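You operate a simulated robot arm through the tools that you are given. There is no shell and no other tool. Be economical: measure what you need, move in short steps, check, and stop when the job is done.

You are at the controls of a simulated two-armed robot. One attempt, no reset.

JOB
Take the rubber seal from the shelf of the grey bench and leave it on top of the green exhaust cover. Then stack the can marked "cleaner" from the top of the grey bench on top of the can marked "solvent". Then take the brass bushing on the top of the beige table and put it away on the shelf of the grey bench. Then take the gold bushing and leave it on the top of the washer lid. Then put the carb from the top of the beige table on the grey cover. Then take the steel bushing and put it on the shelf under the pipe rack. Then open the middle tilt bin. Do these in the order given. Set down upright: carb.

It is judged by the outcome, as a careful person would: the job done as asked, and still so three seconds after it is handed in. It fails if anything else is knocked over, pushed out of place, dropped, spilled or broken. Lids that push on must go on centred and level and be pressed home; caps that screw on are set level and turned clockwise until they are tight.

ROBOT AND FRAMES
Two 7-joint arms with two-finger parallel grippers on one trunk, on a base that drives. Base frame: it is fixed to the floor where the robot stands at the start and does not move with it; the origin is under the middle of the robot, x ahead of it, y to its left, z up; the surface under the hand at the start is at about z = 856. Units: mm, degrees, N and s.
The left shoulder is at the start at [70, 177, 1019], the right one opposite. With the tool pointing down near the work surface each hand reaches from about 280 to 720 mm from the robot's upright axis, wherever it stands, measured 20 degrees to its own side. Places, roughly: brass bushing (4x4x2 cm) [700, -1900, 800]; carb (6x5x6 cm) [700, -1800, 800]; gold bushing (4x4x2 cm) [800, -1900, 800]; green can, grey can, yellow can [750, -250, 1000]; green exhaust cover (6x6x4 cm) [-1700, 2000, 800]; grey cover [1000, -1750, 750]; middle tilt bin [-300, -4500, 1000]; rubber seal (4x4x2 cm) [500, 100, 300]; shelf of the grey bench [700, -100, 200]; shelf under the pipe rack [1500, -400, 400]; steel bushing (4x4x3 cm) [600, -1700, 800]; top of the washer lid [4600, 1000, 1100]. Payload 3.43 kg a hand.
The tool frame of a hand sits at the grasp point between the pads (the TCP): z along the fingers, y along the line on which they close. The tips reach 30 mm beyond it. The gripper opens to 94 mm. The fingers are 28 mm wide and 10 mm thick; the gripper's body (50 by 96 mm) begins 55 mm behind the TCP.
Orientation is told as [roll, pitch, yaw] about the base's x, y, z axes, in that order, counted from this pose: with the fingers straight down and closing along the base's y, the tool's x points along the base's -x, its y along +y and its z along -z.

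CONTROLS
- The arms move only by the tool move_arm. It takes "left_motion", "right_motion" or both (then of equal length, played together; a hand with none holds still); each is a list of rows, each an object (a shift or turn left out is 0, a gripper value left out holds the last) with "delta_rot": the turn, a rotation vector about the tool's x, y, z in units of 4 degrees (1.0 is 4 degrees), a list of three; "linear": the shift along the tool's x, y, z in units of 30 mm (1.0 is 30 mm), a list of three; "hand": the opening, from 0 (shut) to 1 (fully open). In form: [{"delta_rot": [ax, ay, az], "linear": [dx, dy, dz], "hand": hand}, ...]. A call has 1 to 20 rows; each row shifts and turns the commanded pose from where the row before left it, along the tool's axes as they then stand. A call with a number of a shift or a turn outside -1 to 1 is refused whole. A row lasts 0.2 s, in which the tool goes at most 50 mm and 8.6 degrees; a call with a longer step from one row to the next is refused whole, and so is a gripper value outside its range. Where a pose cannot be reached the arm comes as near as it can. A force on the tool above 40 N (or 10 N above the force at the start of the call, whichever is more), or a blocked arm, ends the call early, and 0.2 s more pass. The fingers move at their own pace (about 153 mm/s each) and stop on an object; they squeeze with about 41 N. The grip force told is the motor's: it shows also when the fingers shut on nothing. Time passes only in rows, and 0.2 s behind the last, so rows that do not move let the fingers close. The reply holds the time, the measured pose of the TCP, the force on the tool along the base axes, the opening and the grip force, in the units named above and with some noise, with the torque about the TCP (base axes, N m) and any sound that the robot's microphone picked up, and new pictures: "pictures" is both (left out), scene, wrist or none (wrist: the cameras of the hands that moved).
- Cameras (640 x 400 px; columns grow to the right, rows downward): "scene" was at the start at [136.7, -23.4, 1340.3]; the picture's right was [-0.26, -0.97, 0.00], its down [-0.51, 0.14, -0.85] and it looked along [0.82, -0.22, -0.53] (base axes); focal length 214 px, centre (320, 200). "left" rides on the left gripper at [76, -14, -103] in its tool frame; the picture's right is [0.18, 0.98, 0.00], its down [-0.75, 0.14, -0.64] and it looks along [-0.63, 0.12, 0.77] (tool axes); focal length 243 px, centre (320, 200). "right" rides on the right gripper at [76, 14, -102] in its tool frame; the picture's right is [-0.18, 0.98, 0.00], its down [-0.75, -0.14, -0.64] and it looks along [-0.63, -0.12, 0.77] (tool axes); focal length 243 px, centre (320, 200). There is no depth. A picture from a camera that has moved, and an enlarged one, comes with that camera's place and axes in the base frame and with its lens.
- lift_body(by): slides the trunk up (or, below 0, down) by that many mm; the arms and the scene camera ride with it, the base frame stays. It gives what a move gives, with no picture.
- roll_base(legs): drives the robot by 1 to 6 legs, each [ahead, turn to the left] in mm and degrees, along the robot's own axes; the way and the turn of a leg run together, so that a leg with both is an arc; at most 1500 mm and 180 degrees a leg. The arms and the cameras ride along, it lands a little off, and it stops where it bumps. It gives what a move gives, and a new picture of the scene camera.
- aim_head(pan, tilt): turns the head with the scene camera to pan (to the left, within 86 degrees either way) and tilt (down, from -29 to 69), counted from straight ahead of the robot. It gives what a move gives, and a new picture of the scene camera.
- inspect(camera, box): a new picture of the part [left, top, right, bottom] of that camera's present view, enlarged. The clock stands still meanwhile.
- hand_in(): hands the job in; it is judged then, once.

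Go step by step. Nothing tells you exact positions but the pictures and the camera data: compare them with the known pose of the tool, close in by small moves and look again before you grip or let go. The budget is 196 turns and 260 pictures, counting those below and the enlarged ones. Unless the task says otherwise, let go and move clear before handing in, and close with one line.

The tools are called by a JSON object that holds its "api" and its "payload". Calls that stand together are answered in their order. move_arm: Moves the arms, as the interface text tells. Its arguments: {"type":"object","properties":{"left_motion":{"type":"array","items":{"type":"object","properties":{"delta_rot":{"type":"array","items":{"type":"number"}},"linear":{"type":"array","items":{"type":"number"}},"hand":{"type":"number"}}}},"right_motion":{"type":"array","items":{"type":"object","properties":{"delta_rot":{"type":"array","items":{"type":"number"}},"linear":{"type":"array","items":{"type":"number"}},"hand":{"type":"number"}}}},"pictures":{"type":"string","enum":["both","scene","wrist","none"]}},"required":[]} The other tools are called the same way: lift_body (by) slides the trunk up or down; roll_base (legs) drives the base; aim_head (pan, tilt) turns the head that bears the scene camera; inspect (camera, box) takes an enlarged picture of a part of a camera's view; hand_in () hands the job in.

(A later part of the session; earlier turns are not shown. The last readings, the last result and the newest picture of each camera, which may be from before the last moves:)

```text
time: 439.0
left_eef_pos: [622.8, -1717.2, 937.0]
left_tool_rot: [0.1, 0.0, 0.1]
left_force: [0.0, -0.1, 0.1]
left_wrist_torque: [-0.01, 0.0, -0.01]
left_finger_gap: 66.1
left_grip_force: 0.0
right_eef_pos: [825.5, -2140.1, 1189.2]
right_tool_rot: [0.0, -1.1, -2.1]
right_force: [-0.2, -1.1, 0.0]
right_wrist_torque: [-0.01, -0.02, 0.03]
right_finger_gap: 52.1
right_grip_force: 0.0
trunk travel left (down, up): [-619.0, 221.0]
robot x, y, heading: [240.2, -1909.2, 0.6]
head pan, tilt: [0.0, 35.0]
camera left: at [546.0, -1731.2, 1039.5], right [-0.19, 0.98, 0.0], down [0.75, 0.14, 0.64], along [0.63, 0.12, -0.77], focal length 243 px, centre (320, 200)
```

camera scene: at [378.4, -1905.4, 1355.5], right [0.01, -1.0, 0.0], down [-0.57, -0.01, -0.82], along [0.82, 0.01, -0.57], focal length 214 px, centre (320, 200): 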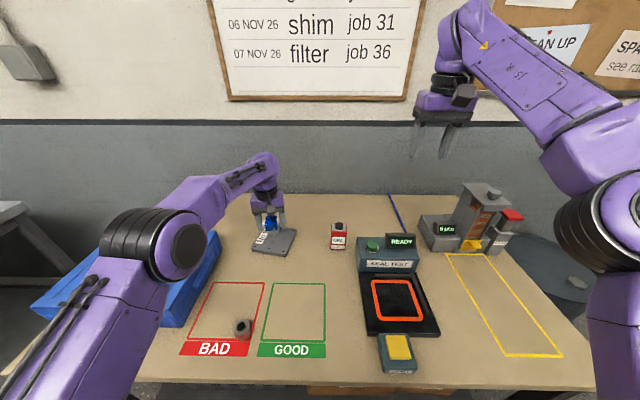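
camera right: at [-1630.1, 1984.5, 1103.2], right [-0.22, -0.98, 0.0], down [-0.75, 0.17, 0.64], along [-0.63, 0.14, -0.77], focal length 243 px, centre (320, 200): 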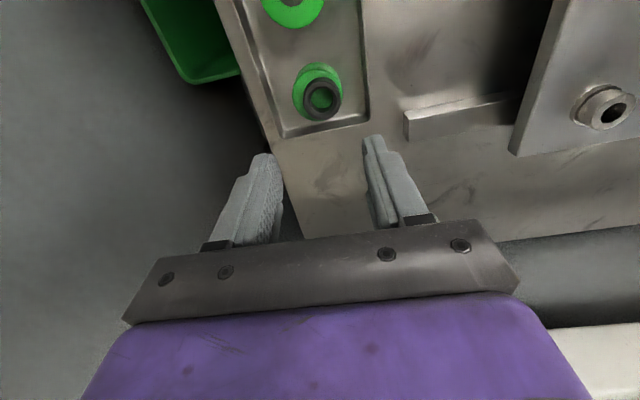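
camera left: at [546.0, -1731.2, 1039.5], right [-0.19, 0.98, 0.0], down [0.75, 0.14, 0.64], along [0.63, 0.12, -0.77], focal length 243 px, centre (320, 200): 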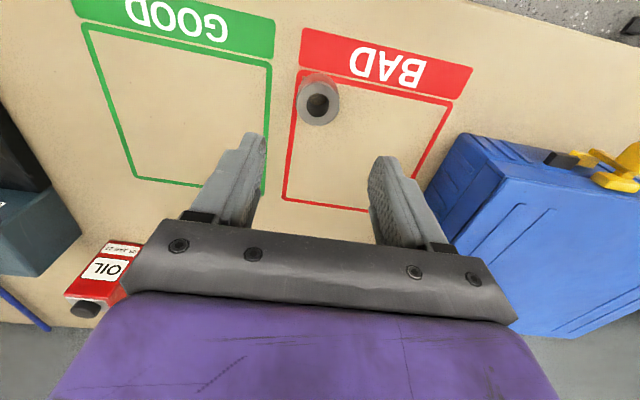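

The bushing top is at [614, -1720]. I'll correct, descend, and grip.

{"api": "move_arm", "payload": {"left_motion": [{"linear": [0.3, -0.1, 0.5]}, {"linear": [0, 0, 0.8]}, {"linear": [0, 0, 0.5]}, {}], "pictures": "wrist"}}

```text
time: 440.0
left_eef_pos: [613.6, -1720.1, 882.4]
left_tool_rot: [0.2, 0.1, 0.2]
left_force: [0.4, -0.5, 0.1]
left_wrist_torque: [-0.02, -0.02, -0.01]
left_finger_gap: 65.8
left_grip_force: 0.0
right_eef_pos: [824.3, -2139.7, 1188.5]
right_tool_rot: [0.0, -1.1, -2.1]
right_force: [0.4, 0.0, 0.1]
right_wrist_torque: [0.02, 0.03, -0.02]
right_finger_gap: 51.8
right_grip_force: 0.1
trunk travel left (down, up): [-619.0, 221.0]
robot x, y, heading: [239.5, -1908.7, 0.3]
head pan, tilt: [0.0, 35.0]
camera left: at [536.8, -1734.0, 985.3], right [-0.19, 0.98, 0.0], down [0.75, 0.14, 0.64], along [0.63, 0.12, -0.77], focal length 243 px, centre (320, 200)
```

left: 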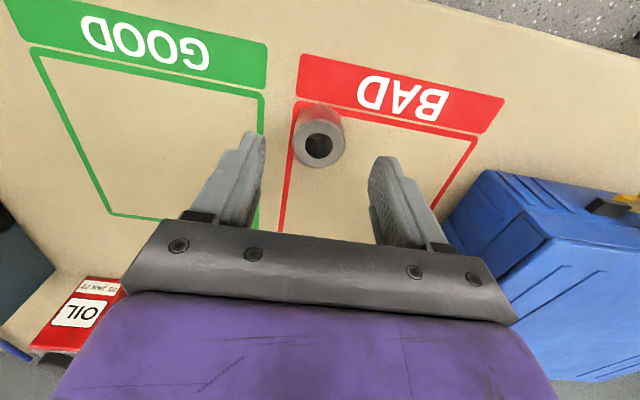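

Aligned. I'll descend, grip, lift and retract.

{"api": "move_arm", "payload": {"left_motion": [{"linear": [0, 0, 0.7]}, {"linear": [0, 0, 0.5]}, {"linear": [0, 0, 0.3]}, {}, {"hand": 0.4}, {"hand": 0.3}, {"hand": 0.2}, {"hand": 0.2}, {"linear": [0, 0, -0.6]}, {"linear": [0, 0, -0.9]}, {"linear": [0, 0, -0.9]}, {"linear": [0, 0, -0.9]}, {"linear": [0, 0, -0.9]}, {"linear": [0, 0, -0.9]}], "pictures": "wrist"}}

```text
time: 443.0
left_eef_pos: [615.5, -1719.6, 992.1]
left_tool_rot: [0.1, 0.0, 0.3]
left_force: [0.4, -0.6, -3.1]
left_wrist_torque: [-0.03, 0.0, 0.03]
left_finger_gap: 32.8
left_grip_force: 41.4
right_eef_pos: [825.5, -2139.0, 1188.3]
right_tool_rot: [0.0, -1.1, -2.0]
right_force: [0.3, 0.6, 0.7]
right_wrist_torque: [0.0, 0.01, -0.06]
right_finger_gap: 51.8
right_grip_force: 0.0
trunk travel left (down, up): [-619.0, 221.0]
robot x, y, heading: [239.7, -1904.8, 0.7]
head pan, tilt: [0.0, 35.0]
camera left: at [539.1, -1733.2, 1094.4], right [-0.19, 0.98, 0.0], down [0.75, 0.14, 0.64], along [0.63, 0.12, -0.77], focal length 243 px, centre (320, 200)
```

left: 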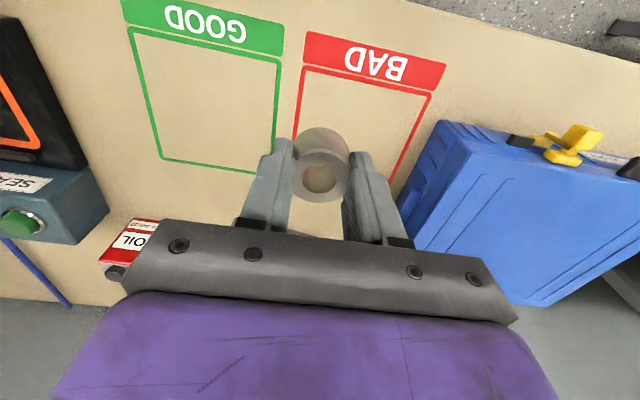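

The steel bushing is held. I'll back off, stretch the left arm for the doorway, and drive to the control-room door.

{"api": "roll_base", "payload": {"legs": [[-540, 0]]}}

{"api": "move_arm", "payload": {"left_motion": [{"linear": [-0.98, -0.4, -0.3]}, {"linear": [-0.98, -0.4, -0.3]}, {"linear": [-0.98, -0.4, -0.3]}, {"linear": [-0.98, -0.4, -0.3]}, {"linear": [-0.98, -0.4, -0.3]}, {"linear": [-0.98, -0.4, -0.3]}, {"linear": [-0.98, -0.4, 0]}, {"linear": [-0.98, -0.4, 0]}, {"linear": [-0.8, -0.4, 0]}], "pictures": "none"}}

{"api": "roll_base", "payload": {"legs": [[0, -68.4], [1100, 0], [1062, 0], [0, 67.7]]}}

```text
time: 446.1
left_eef_pos: [72.9, -1724.5, 989.7]
left_tool_rot: [0.2, 0.1, 0.6]
left_force: [0.0, 0.4, -2.3]
left_wrist_torque: [-0.01, 0.01, 0.03]
left_finger_gap: 32.7
left_grip_force: 40.8
right_eef_pos: [284.8, -2142.7, 1188.0]
right_tool_rot: [-0.1, -1.1, -1.6]
right_force: [0.7, 0.8, 0.7]
right_wrist_torque: [0.0, 0.0, -0.02]
right_finger_gap: 51.8
right_grip_force: 0.1
trunk travel left (down, up): [-619.0, 221.0]
robot x, y, heading: [-300.9, -1913.1, 0.9]
head pan, tilt: [0.0, 35.0]
camera scene: at [-163.2, -1911.2, 1355.4], right [0.02, -1.0, 0.0], down [-0.57, -0.01, -0.82], along [0.82, 0.01, -0.57], focal length 214 px, centre (320, 200)
```

scene: 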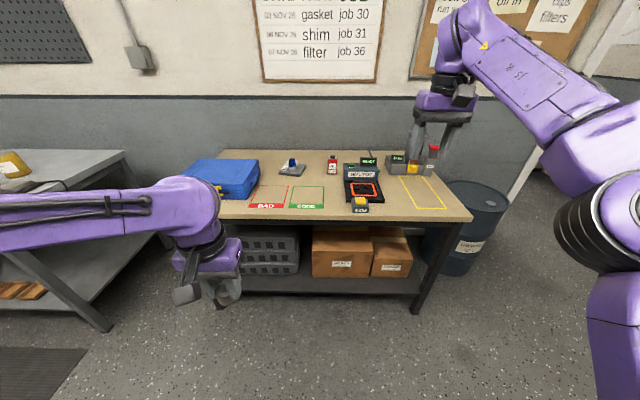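

```text
time: 448.1
left_eef_pos: [334.3, -1829.7, 1043.3]
left_tool_rot: [0.2, 0.3, 0.7]
left_force: [-0.3, 0.4, -1.9]
left_wrist_torque: [0.03, 0.0, 0.0]
left_finger_gap: 32.5
left_grip_force: 40.9
right_eef_pos: [287.3, -2143.5, 1187.6]
right_tool_rot: [0.0, -1.0, -1.7]
right_force: [0.5, 0.1, -0.1]
right_wrist_torque: [0.02, -0.01, -0.03]
right_finger_gap: 51.9
right_grip_force: 0.1
trunk travel left (down, up): [-619.0, 221.0]
robot x, y, heading: [-301.7, -1912.7, 0.9]
head pan, tilt: [0.0, 35.0]
```

```text
time: 460.9
left_eef_pos: [775.5, -4367.9, 1044.6]
left_tool_rot: [0.1, 0.1, -68.2]
left_force: [-0.4, -0.2, -1.6]
left_wrist_torque: [-0.03, -0.02, -0.02]
left_finger_gap: 32.3
left_grip_force: 40.8
right_eef_pos: [466.2, -4430.3, 1189.0]
right_tool_rot: [1.0, -0.2, -71.3]
right_force: [0.3, 4.2, 1.8]
right_wrist_torque: [-0.36, 0.03, -0.02]
right_finger_gap: 51.8
right_grip_force: 0.0
trunk travel left (down, up): [-619.0, 221.0]
robot x, y, heading: [464.4, -3800.9, -68.0]
head pan, tilt: [0.0, 35.0]
stopped in leg 3: the force on the tool passed its limit at 186 N (the readings are from after the stop); the commanded pose is now the measured one
camera scene: at [518.7, -3934.3, 1355.7], right [-0.93, -0.37, 0.0], down [-0.21, 0.53, -0.82], along [0.31, -0.76, -0.57], focal length 214 px, centre (320, 200)
```

scene: 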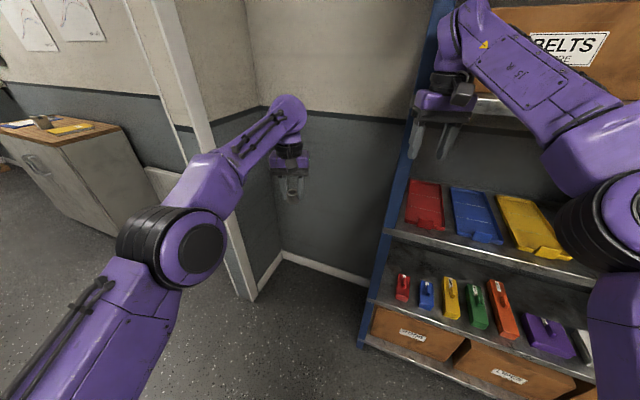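

The right gripper touched the storage rack's post. I'll back away at once and check that the rack contents are undisturbed.

{"api": "roll_base", "payload": {"legs": [[-200, 0]]}}

{"api": "aim_head", "payload": {"pan": -20, "tilt": 15}}

```text
time: 462.5
left_eef_pos: [701.9, -4185.1, 1042.9]
left_tool_rot: [0.1, 0.3, -68.1]
left_force: [0.4, 0.3, -2.0]
left_wrist_torque: [-0.01, 0.05, -0.08]
left_finger_gap: 32.4
left_grip_force: 41.2
right_eef_pos: [392.5, -4250.2, 1188.7]
right_tool_rot: [1.0, -0.2, -71.2]
right_force: [-0.5, 0.6, 0.6]
right_wrist_torque: [-0.01, 0.01, -0.01]
right_finger_gap: 51.7
right_grip_force: 0.0
trunk travel left (down, up): [-619.0, 221.0]
robot x, y, heading: [396.9, -3628.1, -67.9]
head pan, tilt: [0.0, 35.0]
camera scene: at [445.1, -3752.7, 1355.4], right [-0.93, -0.37, 0.0], down [-0.22, 0.53, -0.82], along [0.31, -0.76, -0.57], focal length 214 px, centre (320, 200)
```

scene: 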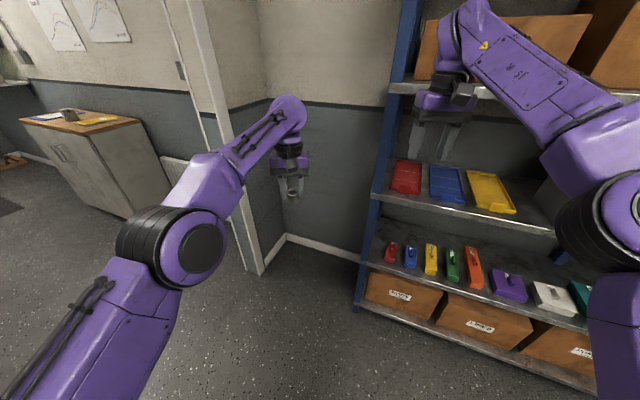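

```text
time: 463.3
left_eef_pos: [702.5, -4185.1, 1043.6]
left_tool_rot: [0.0, 0.1, -68.1]
left_force: [-1.0, 1.1, -2.4]
left_wrist_torque: [0.03, 0.01, 0.01]
left_finger_gap: 32.3
left_grip_force: 41.2
right_eef_pos: [394.3, -4249.4, 1188.6]
right_tool_rot: [1.0, -0.2, -71.2]
right_force: [-0.2, 0.3, 0.0]
right_wrist_torque: [-0.01, 0.0, 0.02]
right_finger_gap: 51.7
right_grip_force: 0.0
trunk travel left (down, up): [-619.0, 221.0]
robot x, y, heading: [391.5, -3627.1, -68.0]
head pan, tilt: [-20.0, 15.0]
camera scene: at [415.6, -3764.5, 1387.3], right [-1.0, -0.04, 0.0], down [-0.01, 0.26, -0.97], along [0.03, -0.96, -0.26], focal length 214 px, centre (320, 200)
```

scene: 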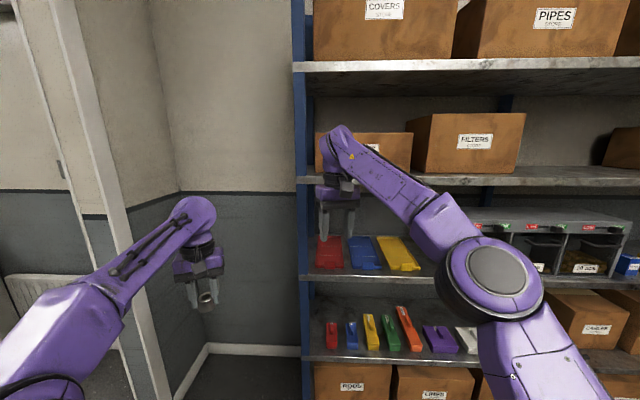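

The rack looks undisturbed. I'll turn away from it and line up with the doorway using a gentler approach.

{"api": "roll_base", "payload": {"legs": [[0, 68], [-300, 0], [0, -20], [850, 0], [0, 20]]}}

```text
time: 474.6
left_eef_pos: [1541.7, -3822.3, 1043.7]
left_tool_rot: [0.2, 0.2, 1.1]
left_force: [0.4, 0.7, -2.4]
left_wrist_torque: [0.0, 0.05, -0.04]
left_finger_gap: 32.5
left_grip_force: 40.9
right_eef_pos: [1492.1, -4133.9, 1188.7]
right_tool_rot: [1.0, -0.2, -2.0]
right_force: [-0.4, -0.6, 0.4]
right_wrist_torque: [-0.01, 0.03, 0.0]
right_finger_gap: 51.5
right_grip_force: 0.1
trunk travel left (down, up): [-619.0, 221.0]
robot x, y, heading: [909.2, -3914.6, 1.4]
head pan, tilt: [-20.0, 15.0]
camera scene: at [1046.5, -3941.4, 1387.5], right [-0.32, -0.95, 0.0], down [-0.25, 0.08, -0.97], along [0.91, -0.31, -0.26], focal length 214 px, centre (320, 200)
```

scene: 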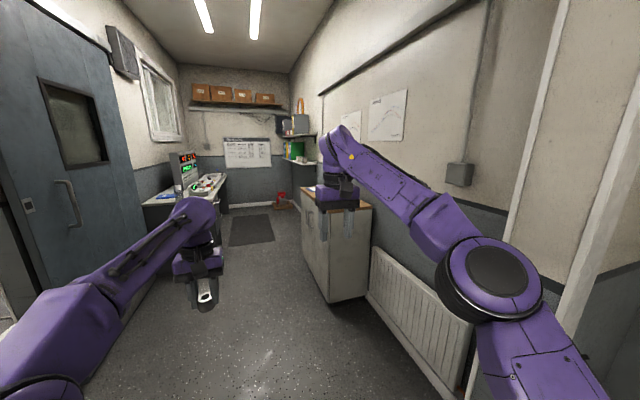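

Lined up. I'll go through the door, turn left, and pass into the test cell.

{"api": "roll_base", "payload": {"legs": [[950, -1.4], [0, 90], [1000, 0], [900, 0]]}}

```text
time: 492.5
left_eef_pos: [1846.3, -1366.7, 1044.0]
left_tool_rot: [0.2, 0.2, 88.8]
left_force: [-0.1, -1.0, -2.3]
left_wrist_torque: [-0.03, -0.02, 0.0]
left_finger_gap: 32.5
left_grip_force: 40.9
right_eef_pos: [2156.5, -1429.4, 1188.9]
right_tool_rot: [1.0, -0.2, 85.8]
right_force: [0.2, -0.1, -0.2]
right_wrist_torque: [0.0, 0.04, -0.02]
right_finger_gap: 51.5
right_grip_force: 0.0
trunk travel left (down, up): [-619.0, 221.0]
robot x, y, heading: [1909.3, -2003.2, 89.1]
head pan, tilt: [-20.0, 15.0]
camera scene: at [1946.6, -1866.6, 1387.4], right [0.93, -0.36, 0.0], down [-0.09, -0.24, -0.97], along [0.35, 0.9, -0.26], focal length 214 px, centre (320, 200)
```

scene: 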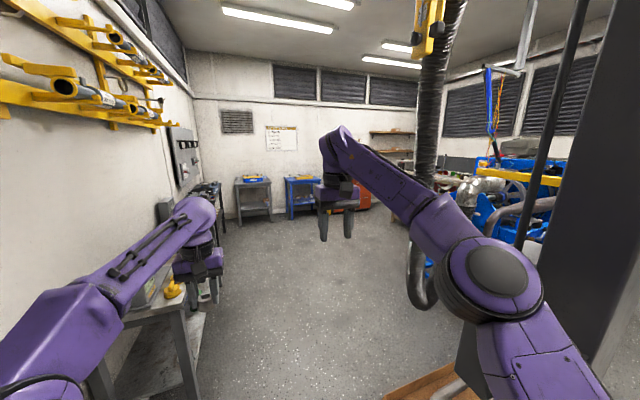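

I'll raise the trunk, weave between crate and table on the earlier safe line, and then turn to face the table under the pipe rack.

{"api": "lift_body", "payload": {"by": 120}}

{"api": "roll_base", "payload": {"legs": [[650, -4.1], [0, -28], [990, 0], [0, 123]]}}

{"api": "aim_head", "payload": {"pan": 0, "tilt": 35}}

```text
time: 494.0
left_eef_pos: [1847.1, -1366.1, 1164.1]
left_tool_rot: [0.1, 0.2, 88.9]
left_force: [-0.3, 0.1, -2.7]
left_wrist_torque: [-0.06, 0.01, 0.0]
left_finger_gap: 32.2
left_grip_force: 41.0
right_eef_pos: [2156.0, -1429.4, 1307.8]
right_tool_rot: [0.9, -0.2, 85.7]
right_force: [-0.1, -0.1, -0.4]
right_wrist_torque: [-0.02, 0.01, 0.04]
right_finger_gap: 51.5
right_grip_force: 0.1
trunk travel left (down, up): [-739.0, 101.0]
robot x, y, heading: [1910.0, -2002.0, 88.8]
head pan, tilt: [-20.0, 15.0]
```

```text
time: 508.8
left_eef_pos: [1850.4, -572.8, 1163.8]
left_tool_rot: [0.1, 0.2, 177.6]
left_force: [0.0, -0.9, -2.3]
left_wrist_torque: [-0.04, -0.01, 0.0]
left_finger_gap: 32.2
left_grip_force: 41.1
right_eef_pos: [1920.4, -265.3, 1308.6]
right_tool_rot: [1.0, -0.2, 174.5]
right_force: [-0.2, 0.1, -0.4]
right_wrist_torque: [0.03, 0.03, 0.03]
right_finger_gap: 51.9
right_grip_force: 0.1
trunk travel left (down, up): [-739.0, 101.0]
robot x, y, heading: [2488.8, -520.6, 177.9]
head pan, tilt: [-20.0, 15.0]
camera scene: at [2353.2, -484.7, 1507.4], right [0.38, 0.93, 0.0], down [0.24, -0.1, -0.97], along [-0.89, 0.37, -0.26], focal length 214 px, centre (320, 200)
```

scene: 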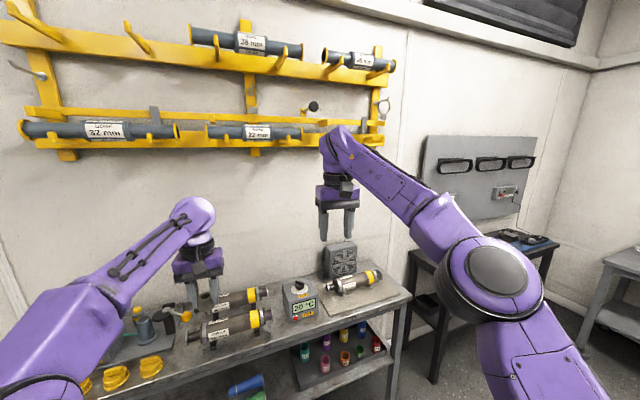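

```text
time: 509.6
left_eef_pos: [1850.8, -573.1, 1164.0]
left_tool_rot: [0.3, 0.1, 177.6]
left_force: [-0.6, 0.6, -2.9]
left_wrist_torque: [0.01, 0.0, -0.03]
left_finger_gap: 32.5
left_grip_force: 41.0
right_eef_pos: [1920.3, -266.4, 1308.5]
right_tool_rot: [1.0, -0.2, 174.7]
right_force: [-0.5, -0.2, 0.8]
right_wrist_torque: [0.04, -0.01, -0.03]
right_finger_gap: 51.5
right_grip_force: 0.1
trunk travel left (down, up): [-739.0, 101.0]
robot x, y, heading: [2490.4, -522.2, 177.8]
head pan, tilt: [0.0, 35.0]
camera scene: at [2351.7, -516.7, 1475.5], right [0.04, 1.0, 0.0], down [0.57, -0.02, -0.82], along [-0.82, 0.03, -0.57], focal length 214 px, centre (320, 200)
```

scene: 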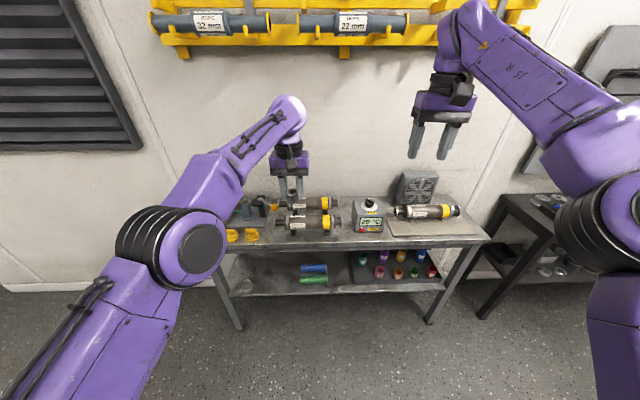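

I see the table under the pipe rack: its top is at about 780, its lower shelf around 360–400 with its front near x ≈ 1690, and the left end of the shelf is free. I'll back off and shift, lower the trunk, and tuck the right arm.

{"api": "roll_base", "payload": {"legs": [[0, -28], [-250, 0], [0, 30]]}}

{"api": "move_arm", "payload": {"left_motion": [{"linear": [0.9, 0, 0.7]}, {"linear": [0.9, 0, 0.7]}, {"linear": [0.5, 0, 0.7]}, {"linear": [0, 0, 0.7]}, {"linear": [0, 0, 0.7]}, {"linear": [0, 0, 0.7]}, {}], "right_motion": [{"linear": [0.9, -0.5, 0]}, {"linear": [0.9, -0.5, 0]}, {"linear": [0.9, -0.5, 0]}, {"linear": [0.9, -0.5, 0]}, {"linear": [0.9, -0.5, 0]}, {"linear": [0.9, -0.5, 0]}, {"linear": [0.9, -0.5, 0]}], "pictures": "none"}}

{"api": "lift_body", "payload": {"by": -400}}

{"api": "lift_body", "payload": {"by": -190}}

{"api": "aim_head", "payload": {"pan": 0, "tilt": 25}}

```text
time: 514.3
left_eef_pos: [2067.7, -722.1, 1164.3]
left_tool_rot: [0.2, 0.2, 179.7]
left_force: [-0.1, -1.2, -1.3]
left_wrist_torque: [0.01, -0.01, 0.04]
left_finger_gap: 32.4
left_grip_force: 40.5
right_eef_pos: [2125.3, -411.0, 1308.2]
right_tool_rot: [0.9, -0.3, 176.8]
right_force: [0.4, -0.1, 0.4]
right_wrist_torque: [0.0, 0.01, 0.01]
right_finger_gap: 51.7
right_grip_force: 0.1
trunk travel left (down, up): [-739.0, 101.0]
robot x, y, heading: [2707.3, -649.1, 179.9]
head pan, tilt: [0.0, 35.0]
camera scene: at [2566.7, -646.3, 1475.5], right [0.0, 1.0, 0.0], down [0.57, 0.0, -0.82], along [-0.82, 0.0, -0.57], focal length 214 px, centre (320, 200)
```

scene: 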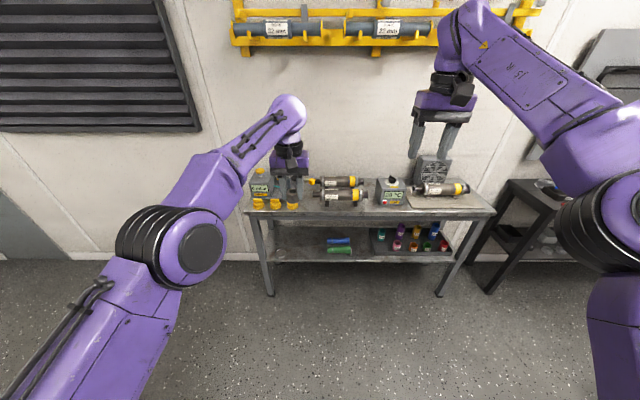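

```text
time: 515.9
left_eef_pos: [2140.9, -721.9, 1039.9]
left_tool_rot: [0.2, 0.0, 179.7]
left_force: [0.5, 0.0, -1.9]
left_wrist_torque: [-0.02, -0.02, -0.03]
left_finger_gap: 32.2
left_grip_force: 40.7
right_eef_pos: [2322.5, -315.6, 1306.4]
right_tool_rot: [1.1, -0.3, 176.6]
right_force: [0.1, 0.1, 0.5]
right_wrist_torque: [0.02, 0.01, -0.01]
right_finger_gap: 51.5
right_grip_force: 0.1
trunk travel left (down, up): [-739.0, 101.0]
robot x, y, heading: [2707.3, -647.8, 179.9]
head pan, tilt: [0.0, 35.0]
```

```text
time: 519.8
left_eef_pos: [2138.9, -723.7, 638.5]
left_tool_rot: [0.2, 0.2, 179.7]
left_force: [-0.3, -0.2, -2.0]
left_wrist_torque: [0.0, 0.0, -0.01]
left_finger_gap: 32.2
left_grip_force: 41.1
right_eef_pos: [2318.8, -317.5, 906.9]
right_tool_rot: [1.0, -0.3, 176.6]
right_force: [0.4, 0.1, 0.3]
right_wrist_torque: [0.01, 0.03, 0.02]
right_finger_gap: 51.6
right_grip_force: 0.0
trunk travel left (down, up): [-339.0, 501.0]
robot x, y, heading: [2705.7, -645.0, 180.0]
head pan, tilt: [0.0, 35.0]
```

```text
time: 521.8
left_eef_pos: [2139.9, -723.3, 448.1]
left_tool_rot: [0.2, 0.3, 179.7]
left_force: [-0.4, -0.3, -2.1]
left_wrist_torque: [-0.01, 0.04, -0.01]
left_finger_gap: 32.3
left_grip_force: 40.6
right_eef_pos: [2319.8, -316.9, 716.9]
right_tool_rot: [1.0, -0.3, 176.6]
right_force: [-1.2, 0.4, -0.3]
right_wrist_torque: [0.01, -0.02, -0.03]
right_finger_gap: 51.6
right_grip_force: 0.1
trunk travel left (down, up): [-149.0, 691.0]
robot x, y, heading: [2708.4, -647.8, 180.1]
head pan, tilt: [0.0, 35.0]
```

```text
time: 522.5
left_eef_pos: [2139.6, -723.5, 447.7]
left_tool_rot: [0.2, 0.2, 179.7]
left_force: [-0.3, -0.9, -3.1]
left_wrist_torque: [0.01, -0.02, 0.04]
left_finger_gap: 32.3
left_grip_force: 40.5
right_eef_pos: [2319.5, -317.4, 716.4]
right_tool_rot: [1.1, -0.2, 176.6]
right_force: [-0.4, 0.6, -0.1]
right_wrist_torque: [-0.04, 0.04, 0.01]
right_finger_gap: 51.6
right_grip_force: 0.1
trunk travel left (down, up): [-149.0, 691.0]
robot x, y, heading: [2705.2, -648.9, 180.1]
head pan, tilt: [0.0, 25.0]
camera scene: at [2562.8, -646.7, 901.2], right [0.0, 1.0, 0.0], down [0.42, 0.0, -0.91], along [-0.91, 0.0, -0.42], focal length 214 px, centre (320, 200)
```

scene: 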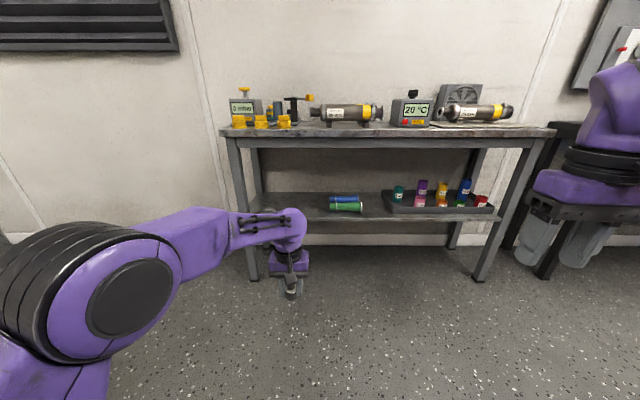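

The shelf is at z ≈ 405 with ~320 mm clear height below the table apron. I'll raise the hand 10 mm and drive in so it stops just short of the shelf edge, then check with the wrist camera.

{"api": "move_arm", "payload": {"left_motion": [{"linear": [0, 0, -0.33]}, {}], "pictures": "none"}}

{"api": "roll_base", "payload": {"legs": [[420, 0]]}}

{"api": "inspect", "payload": {"camera": "left", "box": [0, 0, 640, 400]}}

```text
time: 523.1
left_eef_pos: [2139.5, -724.0, 457.5]
left_tool_rot: [0.2, 0.2, 179.7]
left_force: [0.3, 0.1, -1.3]
left_wrist_torque: [0.02, 0.0, -0.01]
left_finger_gap: 32.4
left_grip_force: 41.1
right_eef_pos: [2319.3, -317.6, 715.8]
right_tool_rot: [1.0, -0.1, 176.7]
right_force: [0.9, -0.1, 0.2]
right_wrist_torque: [-0.01, -0.04, 0.0]
right_finger_gap: 51.6
right_grip_force: 0.1
trunk travel left (down, up): [-149.0, 691.0]
robot x, y, heading: [2703.9, -645.8, 180.1]
head pan, tilt: [0.0, 25.0]
```

```text
time: 525.8
left_eef_pos: [1716.3, -725.5, 458.4]
left_tool_rot: [0.2, 0.2, 179.9]
left_force: [0.1, 0.5, -2.1]
left_wrist_torque: [0.01, -0.03, 0.01]
left_finger_gap: 32.5
left_grip_force: 41.1
right_eef_pos: [1895.1, -318.2, 715.8]
right_tool_rot: [1.0, -0.2, 176.9]
right_force: [0.2, -0.3, 0.1]
right_wrist_torque: [-0.01, 0.03, 0.0]
right_finger_gap: 51.8
right_grip_force: 0.1
trunk travel left (down, up): [-149.0, 691.0]
robot x, y, heading: [2281.7, -643.3, -179.8]
head pan, tilt: [0.0, 25.0]
camera scene: at [2139.3, -647.1, 901.2], right [0.0, 1.0, 0.0], down [0.42, 0.0, -0.91], along [-0.91, 0.0, -0.42], focal length 214 px, centre (320, 200)
```

scene: 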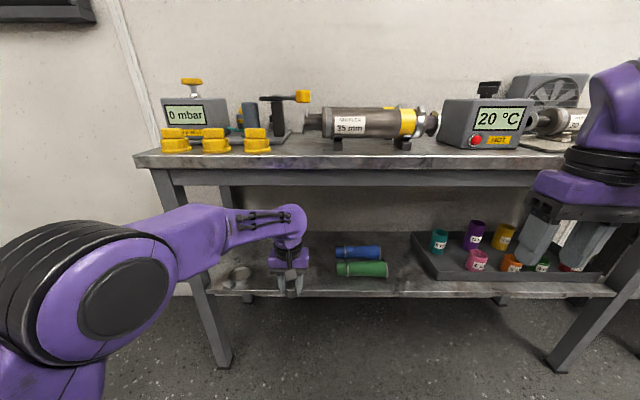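

```text
1.00 times, centred on (320, 200) of left (not enlarged: the box is as wide or as high as the picture)
camera zoom: at [1791.7, -710.4, 560.9], right [0.18, -0.98, 0.0], down [-0.76, -0.14, 0.64], along [-0.63, -0.12, -0.77], focal length 243 px, centre (320, 200)
```

zoom: 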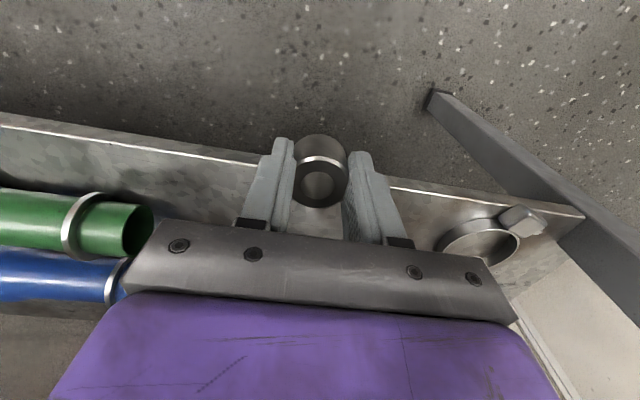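

The shelf front is at x ≈ 1679, z ≈ 390, and the spot at y ≈ -725 is free between the cylinders and a clamp ring. I'll move in about 60 mm past the edge and lower to contact.

{"api": "move_arm", "payload": {"left_motion": [{"linear": [-0.75, 0, 0]}, {"linear": [-0.75, 0, 0]}, {"linear": [-0.75, 0, 0]}, {"linear": [-0.75, 0, 0]}, {"linear": [0, 0, 0.3]}, {"linear": [0, 0, 0.2]}, {"linear": [0, 0, 0.12]}, {"linear": [0, 0, 0.1]}, {"linear": [0, 0, 0.1]}, {"linear": [0, 0, 0.1]}, {"linear": [0, 0, 0.1]}, {"linear": [0, 0, 0.1]}, {"linear": [0, 0, 0.1]}, {"linear": [0, 0, 0.1]}], "pictures": "wrist"}}

```text
time: 528.2
left_eef_pos: [1624.1, -725.8, 435.4]
left_tool_rot: [0.1, -0.7, -179.9]
left_force: [0.2, 0.2, 18.0]
left_wrist_torque: [0.07, -0.24, -0.03]
left_finger_gap: 32.3
left_grip_force: 41.3
right_eef_pos: [1896.9, -318.4, 717.8]
right_tool_rot: [0.9, -0.3, 176.9]
right_force: [-0.5, -0.3, 0.0]
right_wrist_torque: [-0.02, -0.01, 0.01]
right_finger_gap: 51.8
right_grip_force: 0.1
trunk travel left (down, up): [-149.0, 691.0]
robot x, y, heading: [2281.0, -648.1, -179.8]
head pan, tilt: [0.0, 25.0]
stopped in row 12 (left hand): the force on the tool passed its limit at 42 N (the readings are from after the stop); the commanded pose is now the measured one
camera left: at [1701.6, -710.2, 536.7], right [0.19, -0.98, 0.0], down [-0.74, -0.14, 0.65], along [-0.64, -0.12, -0.76], focal length 243 px, centre (320, 200)
```

left: 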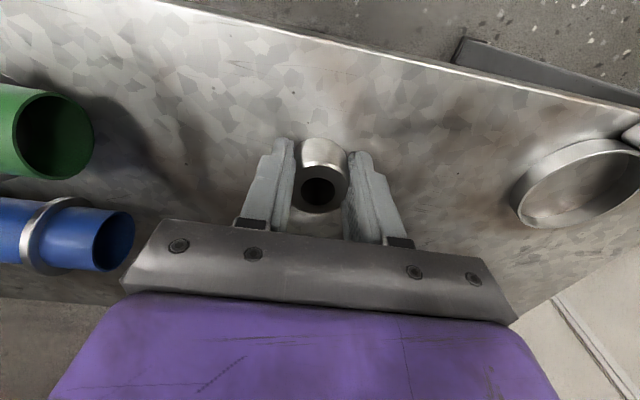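

On the shelf (contact at z ≈ 398). I'll release and withdraw upward a little, then back outward.

{"api": "move_arm", "payload": {"left_motion": [{"linear": [0, 0, -0.04]}, {"hand": 0.45}, {"hand": 0.5}, {"hand": 0.55}, {"linear": [0, 0, -0.4]}, {"linear": [0, 0, -0.6]}, {"linear": [0.4, 0, 0]}, {"linear": [0.8, 0, 0]}, {"linear": [0.8, 0, 0]}, {"linear": [0.8, 0, 0]}], "pictures": "wrist"}}

```text
time: 530.4
left_eef_pos: [1709.0, -724.0, 460.8]
left_tool_rot: [0.1, -0.2, -180.0]
left_force: [-0.1, -0.7, -0.1]
left_wrist_torque: [-0.02, 0.01, 0.0]
left_finger_gap: 51.7
left_grip_force: 0.1
right_eef_pos: [1895.1, -318.8, 716.3]
right_tool_rot: [1.0, -0.2, 176.9]
right_force: [0.0, -0.5, 0.3]
right_wrist_torque: [0.04, 0.01, 0.03]
right_finger_gap: 51.7
right_grip_force: 0.0
trunk travel left (down, up): [-149.0, 691.0]
robot x, y, heading: [2280.8, -652.9, -180.0]
head pan, tilt: [0.0, 25.0]
camera left: at [1786.0, -710.2, 563.9], right [0.18, -0.98, 0.0], down [-0.75, -0.14, 0.65], along [-0.64, -0.12, -0.76], focal length 243 px, centre (320, 200)
```

left: 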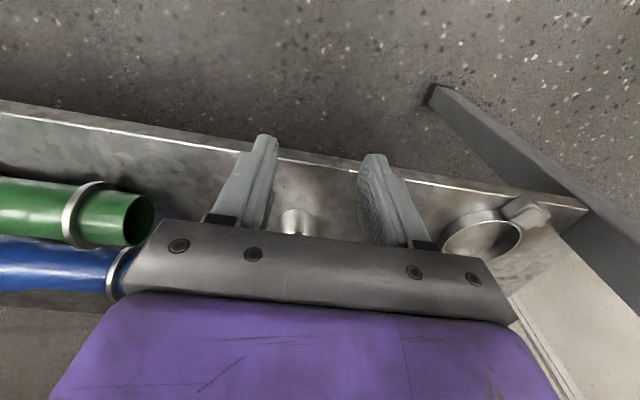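

The steel bushing stands on the shelf. I'll back out, raise the trunk, bring the arms into the narrow travel pose, and retrace the way to the workshop.

{"api": "roll_base", "payload": {"legs": [[-300, 0]]}}

{"api": "lift_body", "payload": {"by": 400}}

{"api": "lift_body", "payload": {"by": 120}}

{"api": "move_arm", "payload": {"left_motion": [{"linear": [-0.3, 0, -0.6]}, {"linear": [-0.3, 0, -0.6]}, {"linear": [-0.3, 0, -0.6]}, {"linear": [-0.3, 0, -0.6]}, {"linear": [-0.3, 0, -0.6]}, {"linear": [-0.3, 0, -0.6]}, {"linear": [-0.2, 0, 0]}], "right_motion": [{"linear": [-0.9, 0.5, 0]}, {"linear": [-0.9, 0.5, 0]}, {"linear": [-0.9, 0.5, 0]}, {"linear": [-0.9, 0.5, 0]}, {"linear": [-0.9, 0.5, 0]}, {"linear": [-0.9, 0.5, 0]}, {"linear": [-0.9, 0.5, 0]}], "pictures": "none"}}

{"api": "roll_base", "payload": {"legs": [[0, 47], [645, 0], [0, 9], [300, 0], [0, 28], [640, 0]]}}

```text
time: 532.5
left_eef_pos: [2014.5, -726.8, 461.4]
left_tool_rot: [0.1, -0.3, -179.7]
left_force: [-0.3, -1.0, -0.2]
left_wrist_torque: [0.0, -0.02, -0.01]
left_finger_gap: 51.5
left_grip_force: 0.1
right_eef_pos: [2197.2, -319.5, 716.3]
right_tool_rot: [1.0, -0.2, 177.2]
right_force: [-0.4, 0.1, 1.2]
right_wrist_torque: [-0.03, 0.02, 0.0]
right_finger_gap: 51.7
right_grip_force: 0.1
trunk travel left (down, up): [-149.0, 691.0]
robot x, y, heading: [2586.9, -645.4, -179.5]
head pan, tilt: [0.0, 25.0]
camera scene: at [2443.0, -646.6, 901.3], right [-0.01, 1.0, 0.0], down [0.42, 0.0, -0.91], along [-0.91, -0.01, -0.42], focal length 214 px, centre (320, 200)
```

scene: 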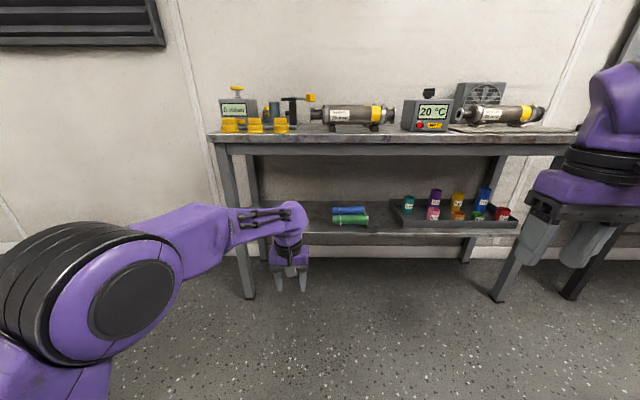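

```text
time: 536.3
left_eef_pos: [2013.6, -726.8, 860.6]
left_tool_rot: [0.2, -0.3, -179.8]
left_force: [0.8, 0.3, -0.1]
left_wrist_torque: [0.01, 0.02, 0.0]
left_finger_gap: 51.8
left_grip_force: 0.0
right_eef_pos: [2196.6, -318.7, 1117.7]
right_tool_rot: [1.1, -0.1, 177.2]
right_force: [-0.5, 0.4, 0.7]
right_wrist_torque: [-0.01, 0.01, 0.04]
right_finger_gap: 52.0
right_grip_force: 0.1
trunk travel left (down, up): [-549.0, 291.0]
robot x, y, heading: [2586.3, -646.4, -179.6]
head pan, tilt: [0.0, 25.0]
```

```text
time: 537.8
left_eef_pos: [2012.9, -727.0, 981.2]
left_tool_rot: [0.2, -0.3, -179.7]
left_force: [0.6, 0.4, 0.2]
left_wrist_torque: [0.0, 0.0, -0.02]
left_finger_gap: 51.7
left_grip_force: 0.0
right_eef_pos: [2196.7, -320.1, 1236.0]
right_tool_rot: [0.9, -0.2, 177.1]
right_force: [0.1, 0.6, 0.8]
right_wrist_torque: [0.0, 0.01, 0.03]
right_finger_gap: 51.9
right_grip_force: 0.1
trunk travel left (down, up): [-669.0, 171.0]
robot x, y, heading: [2586.9, -647.3, -179.4]
head pan, tilt: [0.0, 25.0]
```

```text
time: 539.4
left_eef_pos: [1951.5, -728.8, 1088.1]
left_tool_rot: [0.1, -0.2, -179.6]
left_force: [-0.7, 0.1, -0.4]
left_wrist_torque: [0.0, -0.01, -0.01]
left_finger_gap: 51.8
left_grip_force: 0.1
right_eef_pos: [1999.4, -417.4, 1239.4]
right_tool_rot: [0.9, 0.0, 177.3]
right_force: [-0.3, -0.3, -0.5]
right_wrist_torque: [0.06, -0.03, -0.03]
right_finger_gap: 51.5
right_grip_force: 0.1
trunk travel left (down, up): [-669.0, 171.0]
robot x, y, heading: [2584.3, -644.8, -179.7]
head pan, tilt: [0.0, 25.0]
```

```text
time: 552.0
left_eef_pos: [1946.5, -2646.0, 1090.4]
left_tool_rot: [0.1, -0.3, -95.3]
left_force: [0.7, 0.3, 0.0]
left_wrist_torque: [-0.01, -0.02, 0.03]
left_finger_gap: 51.6
left_grip_force: 0.1
right_eef_pos: [1639.4, -2564.0, 1240.2]
right_tool_rot: [1.0, -0.2, -98.6]
right_force: [-0.4, 0.5, -0.8]
right_wrist_torque: [0.02, -0.02, 0.02]
right_finger_gap: 51.8
right_grip_force: 0.1
trunk travel left (down, up): [-669.0, 171.0]
robot x, y, heading: [1927.7, -2012.0, -95.3]
head pan, tilt: [0.0, 25.0]
camera scene: at [1915.3, -2149.8, 1421.3], right [-1.0, 0.09, 0.0], down [0.04, 0.42, -0.91], along [-0.09, -0.9, -0.42], focal length 214 px, centre (320, 200)
```

scene: 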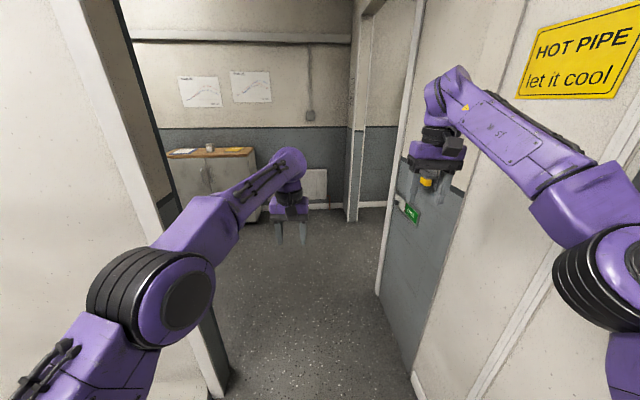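

Past the crate. I'll continue through both doors into the workshop.

{"api": "roll_base", "payload": {"legs": [[850, 5.3], [1070, 0], [0, -90], [1150, 0]]}}

```text
time: 570.8
left_eef_pos: [122.2, -4080.3, 1091.1]
left_tool_rot: [0.1, -0.3, -177.5]
left_force: [0.0, 0.5, 0.5]
left_wrist_torque: [0.0, 0.01, 0.02]
left_finger_gap: 51.8
left_grip_force: 0.0
right_eef_pos: [160.0, -3765.6, 1240.5]
right_tool_rot: [1.0, -0.2, 179.2]
right_force: [-0.3, 0.4, 0.7]
right_wrist_torque: [-0.01, -0.03, -0.02]
right_finger_gap: 51.7
right_grip_force: 0.1
trunk travel left (down, up): [-669.0, 171.0]
robot x, y, heading: [751.0, -3978.7, -177.6]
head pan, tilt: [0.0, 25.0]
camera scene: at [608.0, -3981.5, 1421.3], right [-0.04, 1.0, 0.0], down [0.42, 0.02, -0.91], along [-0.91, -0.04, -0.42], focal length 214 px, centre (320, 200)
```

scene: 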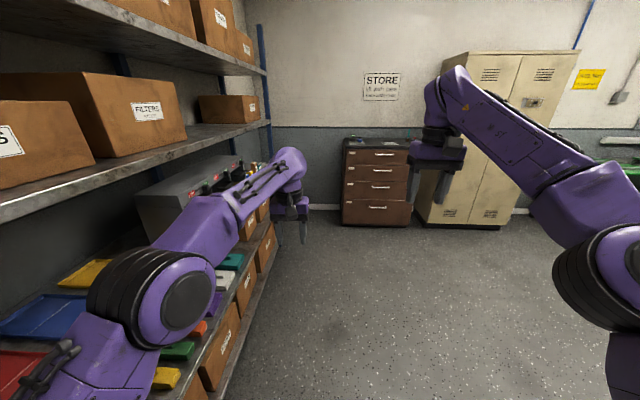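

I'm back in the workshop close to the rack. I'll swing away, then turn to face the rack from a distance.

{"api": "roll_base", "payload": {"legs": [[0, -42.4], [1050, 0], [0, 130]]}}

{"api": "aim_head", "payload": {"pan": 0, "tilt": 15}}

{"api": "inspect", "payload": {"camera": "scene", "box": [280, 150, 480, 275]}}

```text
time: 583.6
left_eef_pos: [35.9, -3934.2, 1091.1]
left_tool_rot: [0.1, -0.3, -88.5]
left_force: [-0.3, 0.5, 0.0]
left_wrist_torque: [-0.02, 0.03, 0.02]
left_finger_gap: 51.5
left_grip_force: 0.0
right_eef_pos: [-279.9, -3892.0, 1240.5]
right_tool_rot: [1.0, -0.1, -91.6]
right_force: [-0.6, -0.1, -0.2]
right_wrist_torque: [0.02, -0.01, 0.0]
right_finger_gap: 51.9
right_grip_force: 0.1
trunk travel left (down, up): [-669.0, 171.0]
robot x, y, heading: [-60.5, -3302.6, -88.3]
head pan, tilt: [0.0, 25.0]
camera scene: at [-56.6, -3447.0, 1421.2], right [-1.0, -0.03, 0.0], down [-0.01, 0.42, -0.91], along [0.02, -0.91, -0.42], focal length 214 px, centre (320, 200)
```

scene: 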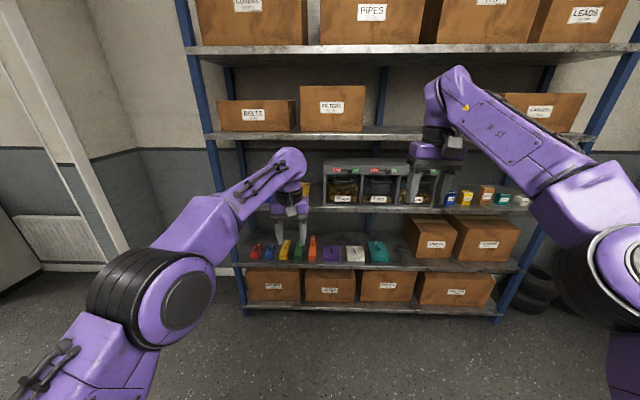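

```text
time: 584.3
left_eef_pos: [34.2, -3935.5, 1089.1]
left_tool_rot: [0.1, -0.2, -88.5]
left_force: [0.0, 0.4, 0.0]
left_wrist_torque: [0.01, 0.01, -0.05]
left_finger_gap: 51.9
left_grip_force: 0.0
right_eef_pos: [-278.9, -3893.1, 1240.5]
right_tool_rot: [1.0, -0.2, -91.6]
right_force: [-0.3, 0.5, 0.6]
right_wrist_torque: [0.03, -0.02, 0.01]
right_finger_gap: 51.6
right_grip_force: 0.1
trunk travel left (down, up): [-669.0, 171.0]
robot x, y, heading: [-57.0, -3308.1, -88.3]
head pan, tilt: [0.0, 15.0]
camera scene: at [-56.4, -3448.3, 1437.4], right [-1.0, -0.03, 0.0], down [-0.01, 0.26, -0.97], along [0.03, -0.97, -0.26], focal length 214 px, centre (320, 200)
```

scene: 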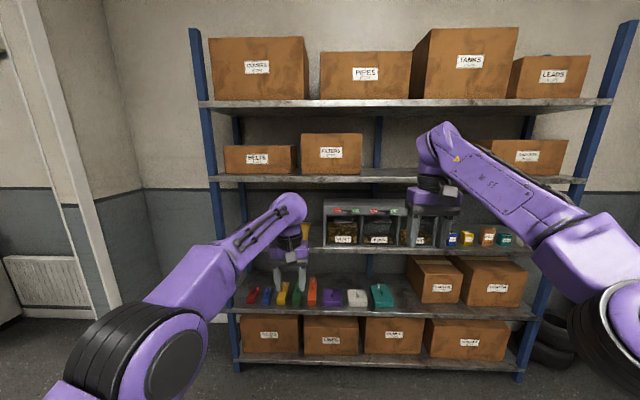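

```text
3.20 times, centred on (380, 212) of scene
camera zoom: at [-56.4, -3448.3, 1437.4], right [-1.0, -0.03, 0.0], down [-0.01, 0.26, -0.97], along [0.03, -0.97, -0.26], focal length 686 px, centre (128, 160)
```

zoom: 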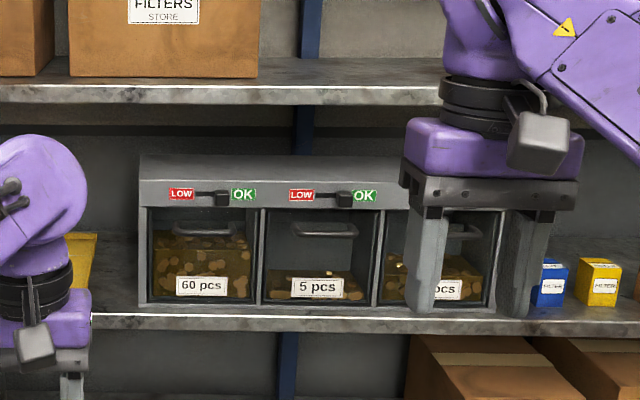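

The tilt-bin unit has three bins, each with a bar handle at its top; the middle one ("5 pcs") has its handle near [-336, -4480, 1048]. I'll move closer so the right hand can take that handle.

{"api": "roll_base", "payload": {"legs": [[0, -20], [350, 0], [0, 18.3]]}}

{"api": "aim_head", "payload": {"pan": -18, "tilt": 30}}

{"api": "inspect", "payload": {"camera": "scene", "box": [230, 110, 390, 210]}}

```text
time: 588.7
left_eef_pos: [-99.2, -4271.1, 1091.1]
left_tool_rot: [0.2, -0.5, -90.3]
left_force: [-0.5, 0.1, -0.5]
left_wrist_torque: [0.0, -0.03, -0.01]
left_finger_gap: 51.7
left_grip_force: 0.0
right_eef_pos: [-411.8, -4219.8, 1240.0]
right_tool_rot: [1.0, -0.2, -93.3]
right_force: [-0.4, 0.6, 0.2]
right_wrist_torque: [0.02, 0.01, 0.04]
right_finger_gap: 51.9
right_grip_force: 0.1
trunk travel left (down, up): [-669.0, 171.0]
robot x, y, heading: [-172.2, -3638.2, -90.0]
head pan, tilt: [0.0, 15.0]
camera scene: at [-174.8, -3782.8, 1437.5], right [-1.0, 0.0, 0.0], down [0.0, 0.26, -0.97], along [0.0, -0.97, -0.26], focal length 214 px, centre (320, 200)
```

scene: 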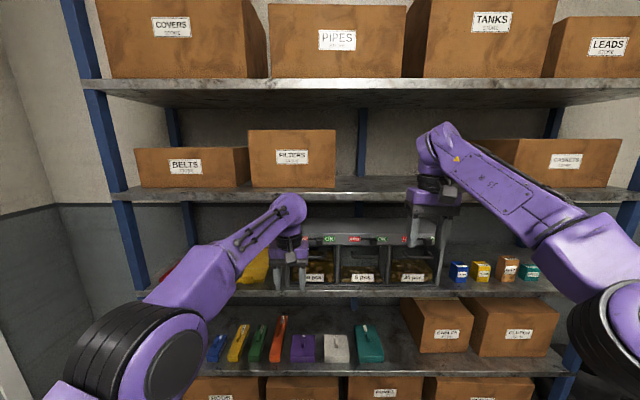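

```text
time: 589.5
left_eef_pos: [-96.7, -4271.9, 1090.5]
left_tool_rot: [0.1, -0.3, -90.3]
left_force: [-0.1, -1.1, 0.0]
left_wrist_torque: [0.0, -0.01, 0.0]
left_finger_gap: 51.6
left_grip_force: 0.0
right_eef_pos: [-411.1, -4220.8, 1240.4]
right_tool_rot: [1.0, -0.2, -93.4]
right_force: [0.4, 0.1, 0.1]
right_wrist_torque: [-0.04, 0.01, -0.05]
right_finger_gap: 51.6
right_grip_force: 0.1
trunk travel left (down, up): [-669.0, 171.0]
robot x, y, heading: [-168.8, -3641.8, -90.3]
head pan, tilt: [-18.0, 30.0]
camera scene: at [-201.8, -3775.8, 1413.3], right [-0.95, 0.31, 0.0], down [0.16, 0.47, -0.87], along [-0.27, -0.82, -0.5], focal length 214 px, centre (320, 200)
```

scene: 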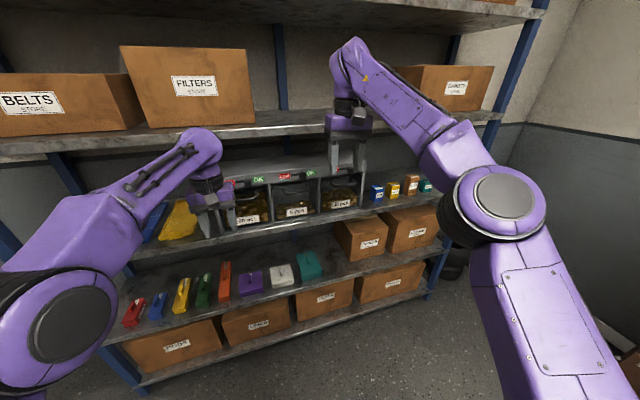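

```text
4.00 times, centred on (310, 160) of scene
camera zoom: at [-201.8, -3775.8, 1413.3], right [-0.95, 0.31, 0.0], down [0.16, 0.47, -0.87], along [-0.27, -0.82, -0.5], focal length 858 px, centre (360, 360)
```

zoom: 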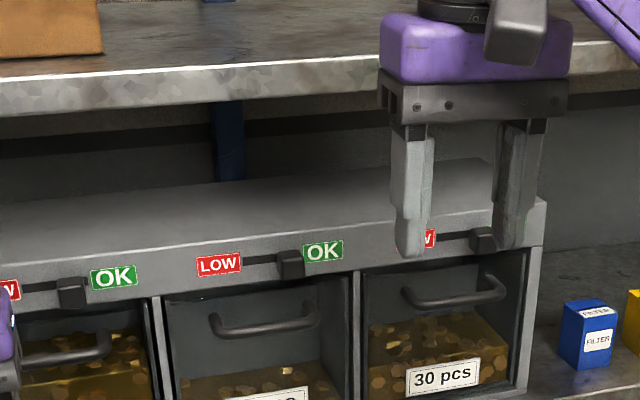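

The middle handle is a round bar centred at about [-337, -4470, 1047]. I'll bring the right hand in front of it and begin turning the hand to point forward with the fingers closing vertically, while moving the left hand aside.

{"api": "move_arm", "payload": {"left_motion": [{"linear": [0.9, 0.5, 0]}, {"linear": [0.9, 0.5, 0]}, {"linear": [0.9, 0.5, 0]}, {"linear": [0.9, 0.5, 0]}, {}, {}, {}, {}, {}, {}, {}, {}, {}, {}, {}, {}, {}, {}, {}, {}], "right_motion": [{"linear": [0, 0.4, 1], "delta_rot": [0, 0, -0.4]}, {"linear": [0, 0.4, 1], "delta_rot": [0, 0, -0.4]}, {"linear": [0, 0.4, 1]}, {"linear": [-0.5, 0.4, 1]}, {"linear": [-0.7, 0.4, 1]}, {"linear": [-0.7, 0.4, 1]}, {"delta_rot": [0, -1, 0]}, {"delta_rot": [0, -1, 0]}, {"delta_rot": [0, -1, 0]}, {"delta_rot": [0, -1, 0]}, {"delta_rot": [0, -1, 0]}, {"delta_rot": [0, -1, 0]}, {"delta_rot": [0, -1, 0]}, {"delta_rot": [0, -1, 0]}, {"delta_rot": [0, -1, 0]}, {"delta_rot": [0, -1, 0]}, {"delta_rot": [0, -1, 0]}, {"delta_rot": [0, -1, 0]}, {"delta_rot": [0, -1, 0]}, {"delta_rot": [0, -1, 0]}], "pictures": "scene"}}

```text
time: 593.7
left_eef_pos: [-37.7, -4165.7, 1090.3]
left_tool_rot: [0.1, -0.4, -90.3]
left_force: [-0.1, 1.0, -0.1]
left_wrist_torque: [0.0, 0.02, -0.05]
left_finger_gap: 51.6
left_grip_force: 0.0
right_eef_pos: [-299.4, -4255.8, 1105.5]
right_tool_rot: [-0.8, -55.6, -89.8]
right_force: [0.1, 0.4, -0.1]
right_wrist_torque: [0.0, 0.01, -0.03]
right_finger_gap: 51.4
right_grip_force: 0.1
right hand out of reach, approached as far as the arm can: row 18, 19, 20
trunk travel left (down, up): [-669.0, 171.0]
robot x, y, heading: [-173.5, -3636.9, -90.4]
head pan, tilt: [-18.0, 30.0]
camera scene: at [-201.2, -3775.0, 1413.3], right [-0.95, 0.31, 0.0], down [0.16, 0.47, -0.87], along [-0.27, -0.82, -0.5], focal length 214 px, centre (320, 200)
```

scene: 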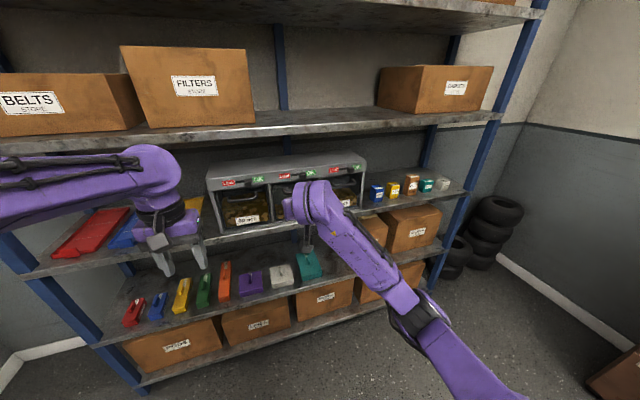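

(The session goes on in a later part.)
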